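You operate a simulated robot arm through the tools that you are given. There is no shell and no other tool. Be economical: measure what you need, move in short steps, check, and stop when the job is done.

Carry out the task below with a simulated robot arm. There is one attempt and no reset: what you move stays moved.

TASK
Fetch the purple probe and stand it on the grey card.

It is judged by the outcome, as a careful person would: the job done as asked, and still so three seconds after it is handed in. It fails if anything else is knocked over, pushed out of place, dropped, spilled or broken.

THE ROBOT
A 6-joint arm with a two-finger parallel gripper, fixed in place. Base frame: the origin is at the foot of the arm, x ahead of it, y to its left, z up; the work surface is at about z = 0. Lengths are in mm, angles in rad, forces in N, time in s.
With the tool pointing down near the work surface it reaches from about 140 to 580 mm from the base axis. Its first joint turns from -1.152 to 1.152 rad. Payload 2.1 kg.
Tool frame: the origin (TCP) lies between the finger pads and is the grasp point; the fingertips stand 30 mm ahead of it; z points along the fingers, y is the line along which they close. The gripper opens to 94 mm. The fingers are 28 mm wide and 10 mm thick; the gripper's body (50 by 96 mm) begins 55 mm behind the TCP.
Orientation is told as [roll, pitch, yaw] about the base's x, y, z axes, in that order, counted from this pose: with the fingers straight down and closing along the base's y, the tool's x points along the base's -x, its y along +y and its z along -z.

THE INTERFACE
- The arm moves only by the tool arm_command. Its argument "series" is a list of rows, each a list of 7 numbers: the shift along the base's x, y, z in mm, then the turn, a rotation vector about the base's x, y, z in rad, then the closure, from 0 (fully open) to 1 (shut). In form: [[dx, dy, dz, rx, ry, rz, fingers], ...]. A call has 1 to 8 rows; each row shifts and turns the commanded pose from where the row before left it. A row lasts 0.2 s, in which the tool goes at most 50 mm and 0.15 rad; a call with a longer step from one row to the next is refused whole, and so is a gripper value outside its range. A pose out of reach is approached as far as the arm can. The call stops where the force on the tool passes 40 N (or 10 N more than at its start, if that is more) or the arm is blocked; 0.2 s more then pass. The fingers move at their own pace (about 72 mm/s each) and stop on an object; they squeeze with about 42 N. The grip force told is the motor's: it shows also when the fingers shut on nothing. Time passes only in rows, and 0.2 s behind the last, so rows that do not move let the fingers close. It gives the time, the measured TCP pose, the force on the tool (base axes), the opening and the grip force at its end, in the units of the frame above (readings bear some noise).
- Cameras (640 x 400 px; columns grow to the right, rows downward): "scene" is fixed at [47.3, -356.9, 513.7]; the picture's right is [0.86, -0.50, 0.00], its down [-0.22, -0.37, -0.90] and it looks along [0.45, 0.78, -0.43] (base axes); focal length 315 px, centre (320, 200). "wrist" rides on the gripper at [-37, 0, -58] in the tool frame; the picture's right is [0.00, -1.00, 0.00], its down [0.97, 0.00, -0.24] and it looks along [0.24, 0.00, 0.97] (tool axes); focal length 218 px, centre (320, 200).
- capture(camera): a new picture of that camera. No time passes.
- pixel_to_xyz(camera, pixels): there is no depth. For up to 12 entries [column, row, z] of the newest picture of that camera ("zoom" is the newest enlarged one), the place [x, y] in the base frame at which the ray of that pixel passes the height z, good to about 2 mm, but the place of the scene camera against the robot may be out by one fixed shift of up to 25 mm in any direction. No time passes.
- close_up(camera, box): a new picture of the part [left, top, right, bottom] of that camera's present view, enlarged. No time passes.
- finish_job(): hands the job in; it is judged then, once.

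Work in short steps. Measure before you move; look again where a grasp or a placing could have gone wrong, and mend it. You have 60 turns and 22 pictures in all, the two below and enlarged ones among them. Open the gripper and draw the arm clear of the work before you hand the job in, unless the task says otherwise; then end with one line.

The tools are called after "Request:" as a command line: name --pt "numbers of a row" for each row, then --argument value for the rest, lists and objects as JSON in quotes. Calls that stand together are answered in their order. arm_command: Moves the arm, as the interface text tells. Its arguments: {"type":"object","properties":{"series":{"type":"array","items":{"type":"array","items":{"type":"number"}}}},"required":["series"]} The other tools are called the same way: capture (camera) takes a picture; pixel_to_xyz (camera, pixels) gives the place at which the rays of pixels pass given heights; close_up (camera, box) takes an enlarged picture of a part of a camera's view; finish_job () hands the job in.

At the start:

```text
clock: 0.0
tcp_pos: [284.6, 63.9, 266.7]
tcp_rot: [0.0, 0.001, 0.001]
ft_force: [0.2, -0.4, -0.3]
grip_width: 94.0
finger_force: 0.1
```

scene: 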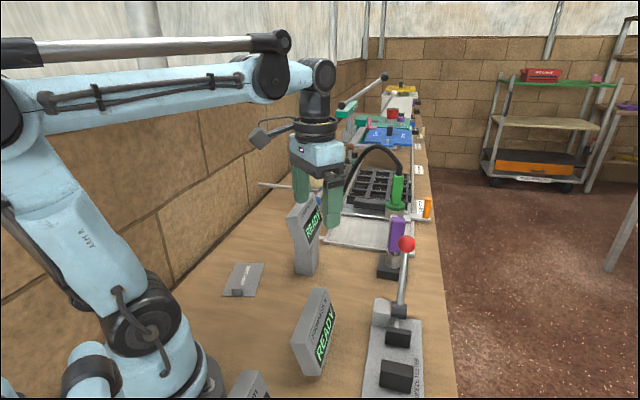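
wrist: 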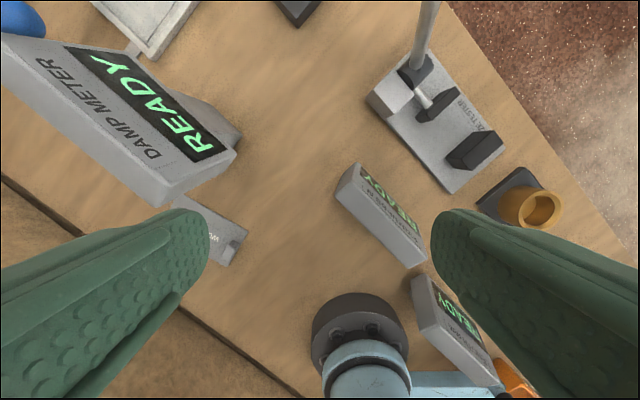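

The purple object is at about (397,235) in the scene view and a grey card-like plate at (243,280). I'll enlarge both.

Request:
close_up --camera "scene" --box '[340, 190, 460, 290]'

Request:
close_up --camera "scene" --box '[200, 190, 360, 310]'

```text
4.00 times, centred on (400, 240) of scene
```

zoom: 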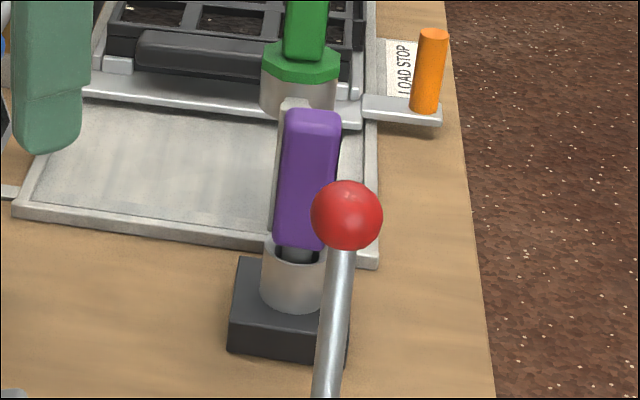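

```text
3.33 times, centred on (280, 250) of scene
```

zoom: 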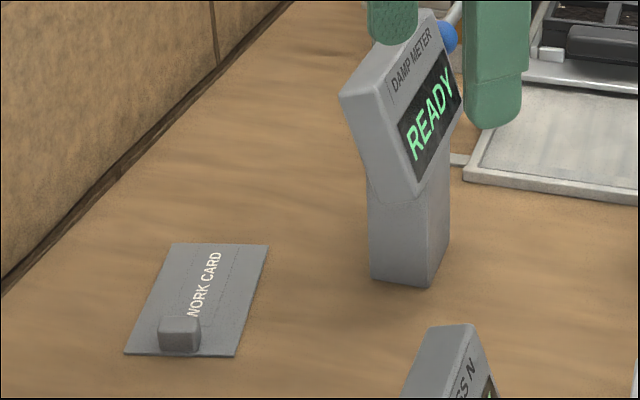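

I'll get rough positions of the probe's holder and the card from the scene, plus the card and meters from the wrist view.

Request:
pixel_to_xyz --camera "scene" --pixels '[[386, 279, 0], [393, 258, 40], [398, 219, 110], [407, 243, 120], [232, 296, 0], [259, 296, 0], [243, 264, 0], [266, 264, 0], [305, 272, 0], [382, 320, 20]]'

Request:
pixel_to_xyz --camera "wrist" --pixels '[[220, 265, 0], [247, 232, 0], [190, 195, 0], [240, 140, 0], [415, 262, 0], [340, 165, 80], [370, 97, 20], [155, 205, 120], [297, 10, 10], [520, 200, 0]]'

```text
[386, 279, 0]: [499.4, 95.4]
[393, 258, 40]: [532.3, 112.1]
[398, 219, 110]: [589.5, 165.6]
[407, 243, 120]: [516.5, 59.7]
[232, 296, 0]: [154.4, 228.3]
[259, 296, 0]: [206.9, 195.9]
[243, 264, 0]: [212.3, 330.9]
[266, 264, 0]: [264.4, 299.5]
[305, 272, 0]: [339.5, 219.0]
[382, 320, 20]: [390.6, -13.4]
```

```text
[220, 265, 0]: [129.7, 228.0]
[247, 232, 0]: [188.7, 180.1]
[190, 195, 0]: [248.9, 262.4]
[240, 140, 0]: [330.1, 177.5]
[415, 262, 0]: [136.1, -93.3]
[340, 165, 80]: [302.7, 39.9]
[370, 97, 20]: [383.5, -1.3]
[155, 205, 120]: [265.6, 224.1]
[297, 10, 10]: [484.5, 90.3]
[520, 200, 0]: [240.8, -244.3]
```

Card lies around x 150–260, y 180–290 (scene offset about 17 mm each way); probe holder near (500, 95), top around z 155, with the lever's red ball close by. I raise and move nearer to look from above.

Request:
arm_command --pt "0 0 45 0 0 0 0" --pt "30 0 20 0 0 0 0" --pt "45 5 0 0 0 0 0" --pt "45 5 0 0 0 0 0" --pt "30 5 0 0 0 0 0"

Request:
capture --camera "wrist"

```text
clock: 1.2
tcp_pos: [435.6, 79.5, 331.5]
tcp_rot: [0.0, -0.001, 0.002]
ft_force: [0.8, 0.1, 0.0]
grip_width: 94.1
finger_force: 0.1
```

```text
17 pictures are left
```

wrist: 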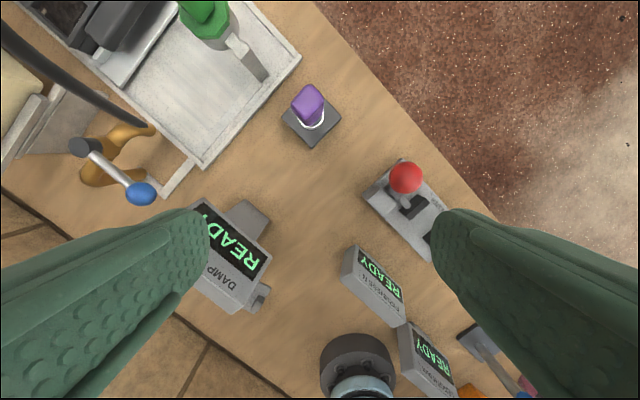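

The probe is at (308,105) here, well clear of its neighbours. I'll zoom in for its outline and yaw.

Request:
close_up --camera "wrist" --box '[230, 60, 390, 160]'

Request:
pixel_to_xyz --camera "wrist" --pixels '[[282, 114, 20], [312, 93, 20], [341, 118, 20], [309, 141, 20], [311, 120, 50], [307, 95, 150], [405, 178, 110], [405, 178, 150], [415, 212, 20]]'

```text
4.00 times, centred on (310, 110) of wrist
```

zoom: 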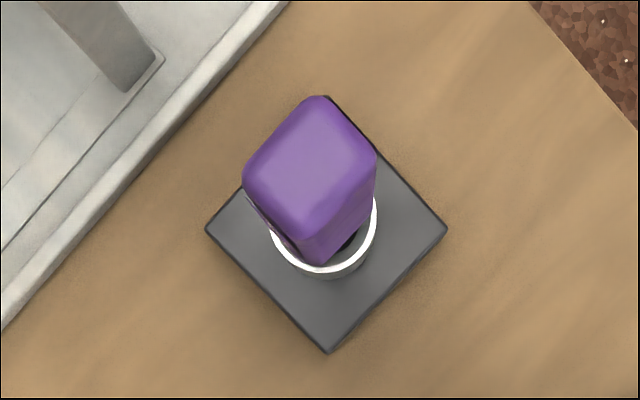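

```text
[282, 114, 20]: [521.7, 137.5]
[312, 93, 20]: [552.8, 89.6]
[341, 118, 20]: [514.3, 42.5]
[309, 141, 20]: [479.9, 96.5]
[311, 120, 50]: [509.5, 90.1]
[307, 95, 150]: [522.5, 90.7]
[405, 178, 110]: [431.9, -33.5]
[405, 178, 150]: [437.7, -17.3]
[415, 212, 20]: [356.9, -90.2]
```

Request:
pixel_to_xyz --camera "zoom" --pixels '[[320, 97, 152], [377, 158, 152], [306, 232, 152], [243, 170, 152], [205, 230, 20], [447, 230, 20], [327, 352, 20], [324, 222, 48], [320, 265, 60]]'

```text
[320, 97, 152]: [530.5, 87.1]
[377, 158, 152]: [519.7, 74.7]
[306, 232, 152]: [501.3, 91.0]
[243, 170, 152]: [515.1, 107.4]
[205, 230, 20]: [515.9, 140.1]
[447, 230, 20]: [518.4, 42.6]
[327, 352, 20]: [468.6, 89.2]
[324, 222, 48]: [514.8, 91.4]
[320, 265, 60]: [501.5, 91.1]
```

Handle top centre ≈ (516,90), top ≈ z 153, upright, short dimension along (+x,+y) diagonal. I turn the gripper −0.77 rad, go above it, and check.

Request:
arm_command --pt "20 2 0 0 0 -0.13 0" --pt "20 2 0 0 0 -0.13 0" --pt "20 2 0 0 0 -0.13 0" --pt "20.5 4.5 0 0 0 -0.13 0" --pt "0 0 -35 0 0 -0.13 0" --pt "0 0 -45 0 0 -0.12 0"

Request:
capture --camera "wrist"

```text
clock: 2.6
tcp_pos: [491.1, 88.6, 234.1]
tcp_rot: [0.001, 0.0, -0.773]
ft_force: [-0.6, 0.2, 0.0]
grip_width: 94.1
finger_force: 0.0
out of reach, approached as far as the arm can: row 3, 4
```

```text
15 pictures are left
```

wrist: 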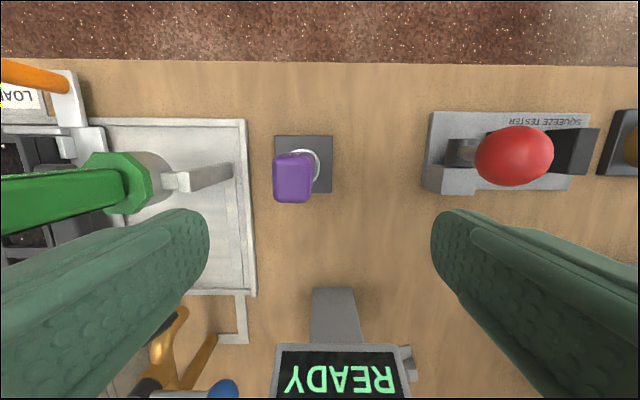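

Yaw aligns well. The arm stopped short at (491,89,234); I measure the handle again from here, and the green object's clearance.

Request:
pixel_to_xyz --camera "wrist" --pixels '[[275, 154, 152], [315, 154, 152], [312, 202, 152], [274, 201, 152], [275, 136, 20], [332, 136, 20], [332, 192, 20], [303, 165, 48], [120, 180, 80], [180, 180, 60], [120, 180, 120]]'

```text
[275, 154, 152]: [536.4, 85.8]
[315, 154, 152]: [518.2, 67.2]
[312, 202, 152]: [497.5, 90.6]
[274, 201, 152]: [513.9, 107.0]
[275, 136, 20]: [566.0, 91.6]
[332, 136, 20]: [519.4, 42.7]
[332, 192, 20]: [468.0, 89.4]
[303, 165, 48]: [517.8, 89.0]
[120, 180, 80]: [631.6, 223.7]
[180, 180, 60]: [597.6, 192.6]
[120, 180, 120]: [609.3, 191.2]
```

Request:
arm_command --pt "0 0 -30 0 0 0 0" --pt "12 0 0 0 0 0 0" --pt "13.5 0 0 0 0 0 0" --pt "0 0 0 0 0 0 0"

```text
clock: 3.6
tcp_pos: [519.5, 86.9, 205.0]
tcp_rot: [0.0, -0.002, -0.77]
ft_force: [-0.7, -0.4, 0.2]
grip_width: 94.2
finger_force: 0.0
```

Over the probe. Small correction, then descend to z ≈ 120.

Request:
arm_command --pt "-3 1 -25 0 0 0 0" --pt "0 0 -30 0 0 0 0" --pt "0 0 -30 0 0 0 0" --pt "0 0 0 0 0 0 0"

Request:
capture --camera "wrist"

```text
clock: 4.6
tcp_pos: [516.0, 85.7, 116.4]
tcp_rot: [-0.001, 0.001, -0.77]
ft_force: [-0.4, 0.0, 0.5]
grip_width: 93.8
finger_force: 0.1
```

```text
14 pictures are left
```

wrist: 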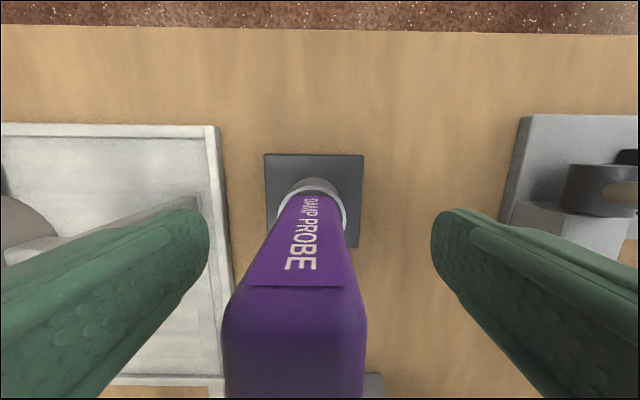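

The handle (labelled DAMP PROBE) sits about 4 mm toward the left finger; I shift and close.

Request:
arm_command --pt "2.3 2.6 0 0 0 0 0.2" --pt "0 0 0 0 0 0 0.6" --pt "0 0 0 0 0 0 1" --pt "0 0 0 0 0 0 1" --pt "0 0 0 0 0 0 1"

```text
clock: 5.8
tcp_pos: [517.4, 88.4, 117.3]
tcp_rot: [0.002, 0.001, -0.769]
ft_force: [-0.4, 0.0, 0.6]
grip_width: 29.7
finger_force: 42.3
```

Gripped at 29.7 mm. Lift straight up slowly.

Request:
arm_command --pt "0 0 10 0 0 0 1" --pt "0 0 20 0 0 0 1" --pt "0 0 25 0 0 0 1" --pt "0 0 25 0 0 0 1" --pt "0 0 0 0 0 0 1"

Request:
close_up --camera "scene" --box '[320, 140, 480, 290]'

```text
clock: 7.0
tcp_pos: [516.1, 90.5, 198.6]
tcp_rot: [0.0, 0.0, -0.769]
ft_force: [-0.6, -0.2, -0.7]
grip_width: 29.5
finger_force: 41.9
```

```text
2.67 times, centred on (400, 215) of scene
```

zoom: 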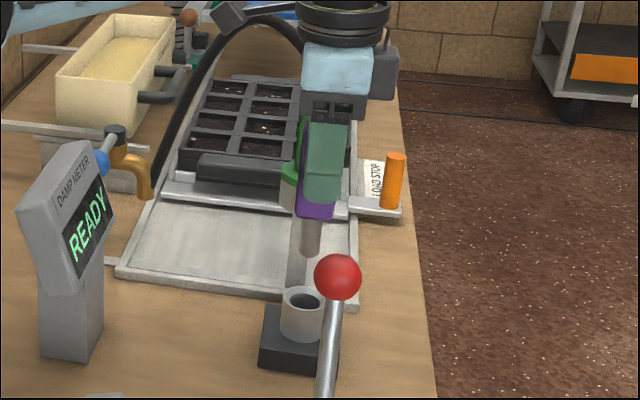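

The probe has a blunt cylindrical tip, roughly 88 mm below the TCP. The damp meter looks ~200 mm tall, so I retract high (z≈330) before heading to the card.

Request:
arm_command --pt "-30 0 25 0 0 0 1" --pt "-35 0 35 0 0 0 1" --pt "-35 0 35 0 0 0 1" --pt "-35 0 35 0 0 0 1" --pt "-40 0 5 0 0 0 1" --pt "-45 0 0 0 0 0 1" --pt "-45 0 0 0 0 0 1" --pt "0 0 0 0 0 0 1"

Request:
capture --camera "wrist"

Request:
capture --camera "scene"

```text
clock: 8.8
tcp_pos: [253.6, 90.1, 335.8]
tcp_rot: [-0.001, -0.001, -0.771]
ft_force: [-0.1, 0.4, -0.3]
grip_width: 29.5
finger_force: 42.0
```

```text
12 pictures are left
```

wrist: 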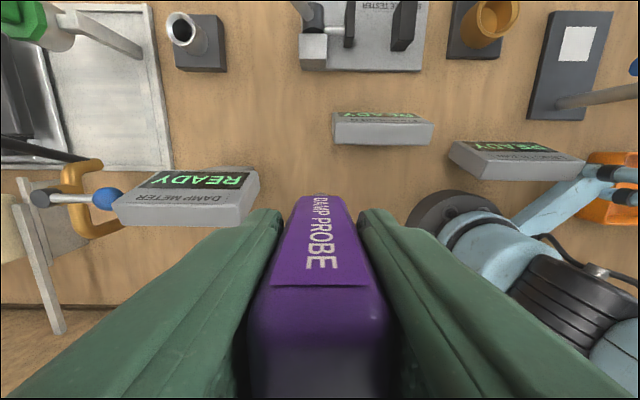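

```text
11 pictures are left
```

scene: 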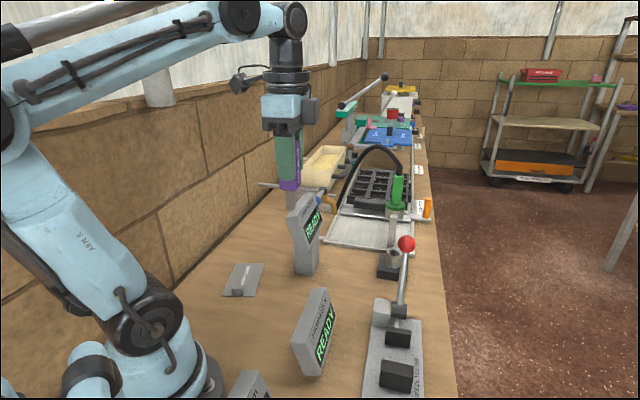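

I measure the damp meter's head (z≈200) for clearance, and enlarge the scene to check the card and the probe tip.

Request:
pixel_to_xyz --camera "wrist" --pixels '[[113, 205, 200], [242, 205, 200], [260, 170, 200], [150, 170, 200], [113, 205, 180], [242, 205, 180], [125, 226, 180], [240, 226, 180], [334, 115, 100], [433, 142, 100]]'

Request:
close_up --camera "scene" --box '[210, 120, 370, 310]'

```text
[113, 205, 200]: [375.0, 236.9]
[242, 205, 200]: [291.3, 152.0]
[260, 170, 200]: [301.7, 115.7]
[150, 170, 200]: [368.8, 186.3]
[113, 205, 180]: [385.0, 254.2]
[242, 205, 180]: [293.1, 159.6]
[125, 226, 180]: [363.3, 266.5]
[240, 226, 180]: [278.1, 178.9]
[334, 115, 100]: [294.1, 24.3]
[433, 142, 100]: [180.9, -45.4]
```

```text
2.11 times, centred on (290, 215) of scene
```

zoom: 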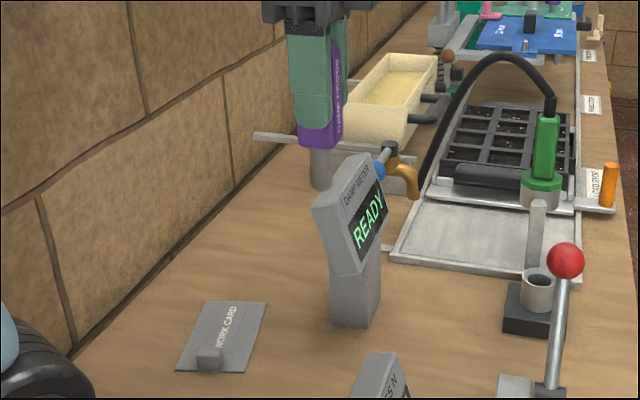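

The meter's back edge is ~110 mm from the planned spot: enough clearance. I rotate toward yaw +0.8 and move to where the wrist camera can see the card.

Request:
arm_command --pt "-10 5 0 0 0 0.145 1" --pt "-10 5 0 0 0 0.145 1" --pt "-10 5 0 0 0 0.145 1" --pt "-10 5 0 0 0 0.145 1" --pt "-10 10 0 0 0 0.145 1" --pt "-10 10 0 0 0 0.145 1" --pt "-10 10 0 0 0 0.145 1" --pt "-10 10 0 0 0 0.145 1"

Request:
arm_command --pt "0 0 0 0 0 0.14 1" --pt "0 0 0 0 0 0.14 1" --pt "0 0 0 0 0 0.13 1" --pt "0 0 0 0 0 0 1"

Request:
capture --camera "wrist"

```text
clock: 10.6
tcp_pos: [172.2, 149.1, 333.4]
tcp_rot: [-0.001, 0.0, 0.392]
ft_force: [0.5, -1.1, -0.6]
grip_width: 29.7
finger_force: 41.6
```

```text
clock: 11.6
tcp_pos: [172.5, 150.7, 333.5]
tcp_rot: [0.0, -0.001, 0.8]
ft_force: [-0.5, -0.1, -0.3]
grip_width: 29.3
finger_force: 41.8
```

```text
9 pictures are left
```

wrist: 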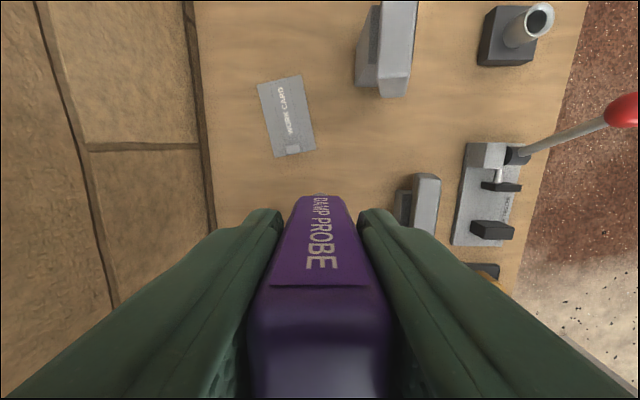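

The card is fully visible with corners near (257,83), (302,75), (316,150), (274,157) and a small block at (293,150). I measure it and the bench edge/wall.

Request:
close_up --camera "wrist" --box '[220, 60, 350, 170]'

Request:
pixel_to_xyz --camera "wrist" --pixels '[[257, 83, 2], [302, 75, 2], [316, 150, 2], [274, 157, 2], [293, 149, 12], [284, 105, 2], [203, 100, 0], [390, 97, 0], [357, 85, 100], [408, 95, 190]]'

```text
3.64 times, centred on (285, 115) of wrist
```

zoom: 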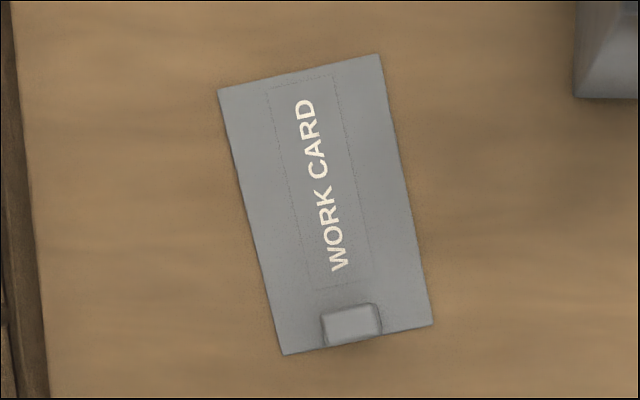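

```text
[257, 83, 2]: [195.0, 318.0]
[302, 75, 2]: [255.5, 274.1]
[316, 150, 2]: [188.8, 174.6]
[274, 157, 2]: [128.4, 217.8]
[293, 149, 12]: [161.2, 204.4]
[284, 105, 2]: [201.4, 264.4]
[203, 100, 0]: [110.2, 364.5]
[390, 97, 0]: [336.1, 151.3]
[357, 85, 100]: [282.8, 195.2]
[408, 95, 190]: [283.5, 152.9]
```

Card centre ≈ (192,246); target (200,259), clear of the block. Move over it and descend partway.

Request:
arm_command --pt "7 27 0 0 0 0 1" --pt "7 27 0 0 0 0 1" --pt "7 27 0 0 0 0 1" --pt "6.5 27.3 -10 0 0 0 1" --pt "0 0 -45 0 0 0 1" --pt "0 0 -45 0 0 0 1" --pt "0 0 -45 0 0 0 1" --pt "0 0 -40 0 0 0 1"

Request:
arm_command --pt "0 0 -20 0 0 0 1" --pt "0 0 0 0 0 0 1"

Request:
close_up --camera "scene" --box '[180, 180, 340, 310]'

Request:
capture --camera "wrist"

```text
clock: 13.4
tcp_pos: [196.8, 258.8, 148.5]
tcp_rot: [-0.001, -0.001, 0.8]
ft_force: [0.1, -0.8, -0.9]
grip_width: 29.6
finger_force: 42.5
```

```text
clock: 14.0
tcp_pos: [199.9, 258.8, 128.5]
tcp_rot: [-0.001, 0.0, 0.8]
ft_force: [-0.8, -0.4, -0.9]
grip_width: 29.5
finger_force: 41.7
```

```text
3.08 times, centred on (260, 245) of scene
```

zoom: 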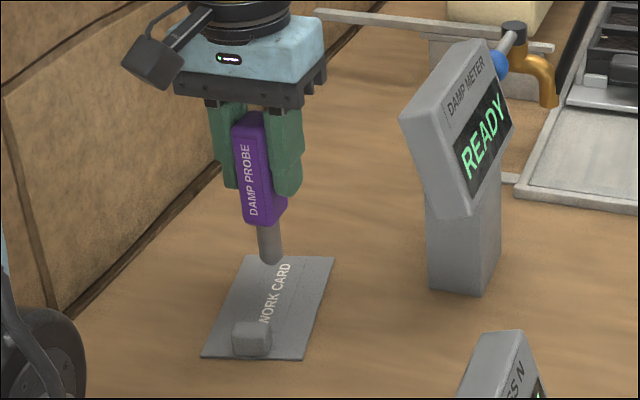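

```text
6 pictures are left
```

wrist: 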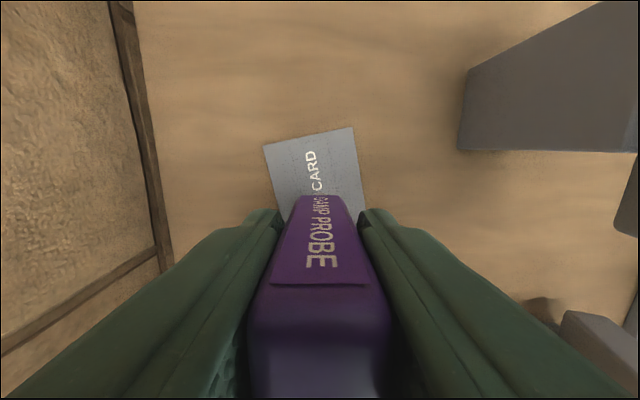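

Probe hangs plumb above the card. I lower in small steps, watching the force.

Request:
arm_command --pt "0 0 -14 0 0 0 1" --pt "0 0 -14 0 0 0 1" --pt "0 0 0 0 0 0 1"

Request:
arm_command --pt "0 0 -2 0 0 0 1" --pt "0 0 -2 0 0 0 1" --pt "0 0 0 0 0 0 1"

Request:
close_up --camera "scene" --box '[220, 210, 300, 300]'

```text
clock: 14.8
tcp_pos: [200.1, 257.1, 101.4]
tcp_rot: [-0.001, 0.001, 0.8]
ft_force: [0.6, 0.3, -1.5]
grip_width: 29.4
finger_force: 42.0
```

```text
clock: 15.6
tcp_pos: [199.9, 257.1, 97.4]
tcp_rot: [-0.001, -0.001, 0.8]
ft_force: [-0.3, -0.4, -0.1]
grip_width: 29.2
finger_force: 41.8
```

```text
4.44 times, centred on (260, 255) of scene
```

zoom: 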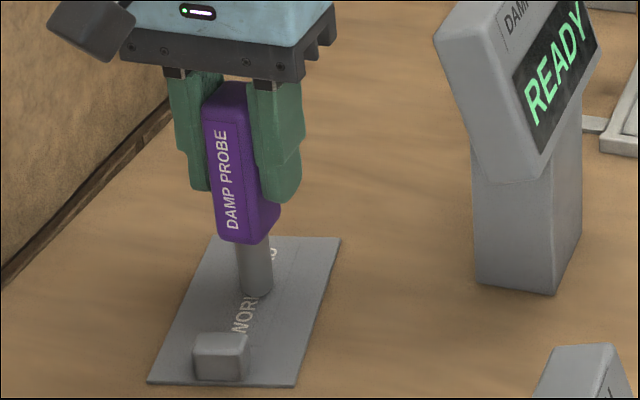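

Close to contact. Continue in 1.5 mm steps.

Request:
arm_command --pt "0 0 -1.5 0 0 0 1" --pt "0 0 -1.5 0 0 0 1" --pt "0 0 0 0 0 0 1"

Request:
arm_command --pt "0 0 -1.5 0 0 0 1" --pt "0 0 -1.5 0 0 0 1" --pt "0 0 0 0 0 0 1"

```text
clock: 16.4
tcp_pos: [199.5, 257.1, 95.6]
tcp_rot: [0.001, -0.003, 0.8]
ft_force: [0.1, -0.2, 37.5]
grip_width: 29.4
finger_force: 42.1
```

```text
clock: 17.2
tcp_pos: [200.3, 257.7, 91.7]
tcp_rot: [0.001, -0.001, 0.799]
ft_force: [0.4, -0.8, 36.9]
grip_width: 29.4
finger_force: 41.4
```

Contact made (37 N), the probe slid a few mm in the pads. I ease up to relieve the pressure before release.

Request:
arm_command --pt "0 0 1 0 0 0 1" --pt "0 0 0 0 0 0 1"

```text
clock: 17.8
tcp_pos: [200.0, 257.5, 91.9]
tcp_rot: [-0.001, 0.0, 0.796]
ft_force: [-0.6, 1.4, 9.1]
grip_width: 29.5
finger_force: 42.3
```

Request:
arm_command --pt "0 0 0.3 0 0 0 1" --pt "0 0 0 0 0 0 1"

Request:
close_up --camera "scene" --box '[220, 210, 300, 300]'

```text
clock: 18.4
tcp_pos: [199.0, 257.4, 92.1]
tcp_rot: [0.0, 0.0, 0.798]
ft_force: [-0.7, 0.9, -0.6]
grip_width: 29.5
finger_force: 41.8
```

```text
4.44 times, centred on (260, 255) of scene
```

zoom: 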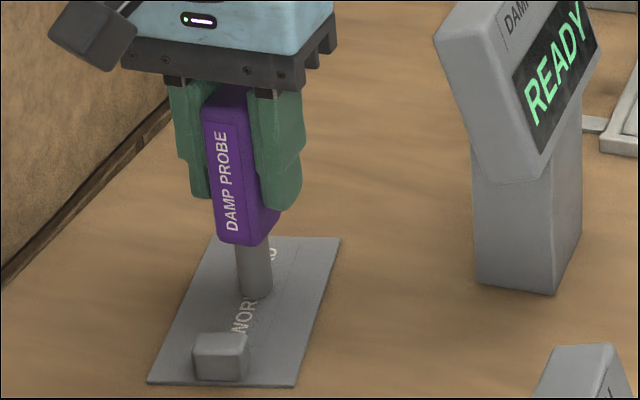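

The probe stands upright on the card with nearly zero load. Open gently.

Request:
arm_command --pt "0 0 0 0 0 0 0.68" --pt "0 0 0 0 0 0 0.66" --pt "0 0 0 0 0 0 0.64" --pt "0 0 0 0 0 0 0.6" --pt "0 0 0 0 0 0 0.5" --pt "0 0 0 0 0 0 0.3" --pt "0 0 0 0 0 0 0.2"

Request:
close_up --camera "scene" --box '[200, 190, 340, 310]'

```text
clock: 20.0
tcp_pos: [198.9, 257.0, 93.1]
tcp_rot: [0.001, 0.0, 0.799]
ft_force: [-0.5, -0.8, -0.6]
grip_width: 75.3
finger_force: 0.0
```

```text
3.33 times, centred on (270, 250) of scene
```

zoom: 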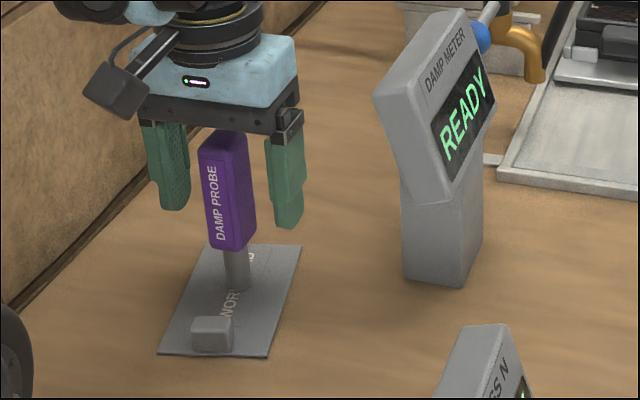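

It stands free. I rise straight up, clear of the probe, and let time pass.

Request:
arm_command --pt "0 0 15 0 0 0 0.2" --pt "0 0 30 0 0 0 0.2" --pt "0 0 45 0 0 0 0.2" --pt "0 0 45 0 0 0 0.1" --pt "0 0 45 0 0 0 0" --pt "0 0 45 0 0 0 0" --pt "0 -40 0 0 0 0 0" --pt "0 -40 0 0 0 0 0"

Request:
capture --camera "scene"

```text
clock: 21.8
tcp_pos: [199.7, 177.5, 319.6]
tcp_rot: [0.0, -0.001, 0.799]
ft_force: [0.2, 0.7, -0.9]
grip_width: 94.1
finger_force: 0.0
```

```text
2 pictures are left
```

scene: 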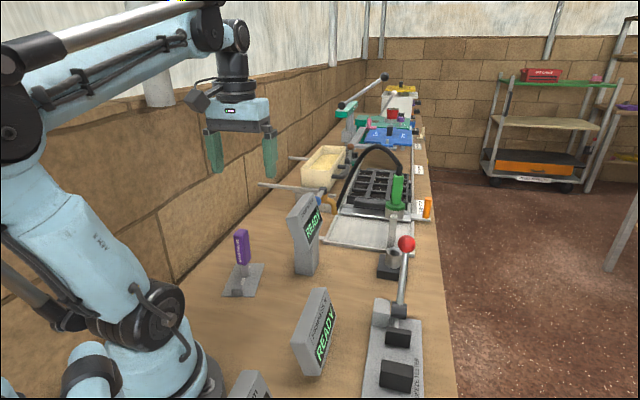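

The probe stands upright on the card at (243,250), everything else is in place, and the arm is clear with the gripper open.

Request:
finish_job

```text
The job is handed in.
```

The purple probe is standing upright on the grey work card, nothing else was disturbed, and the arm is clear with the gripper open.
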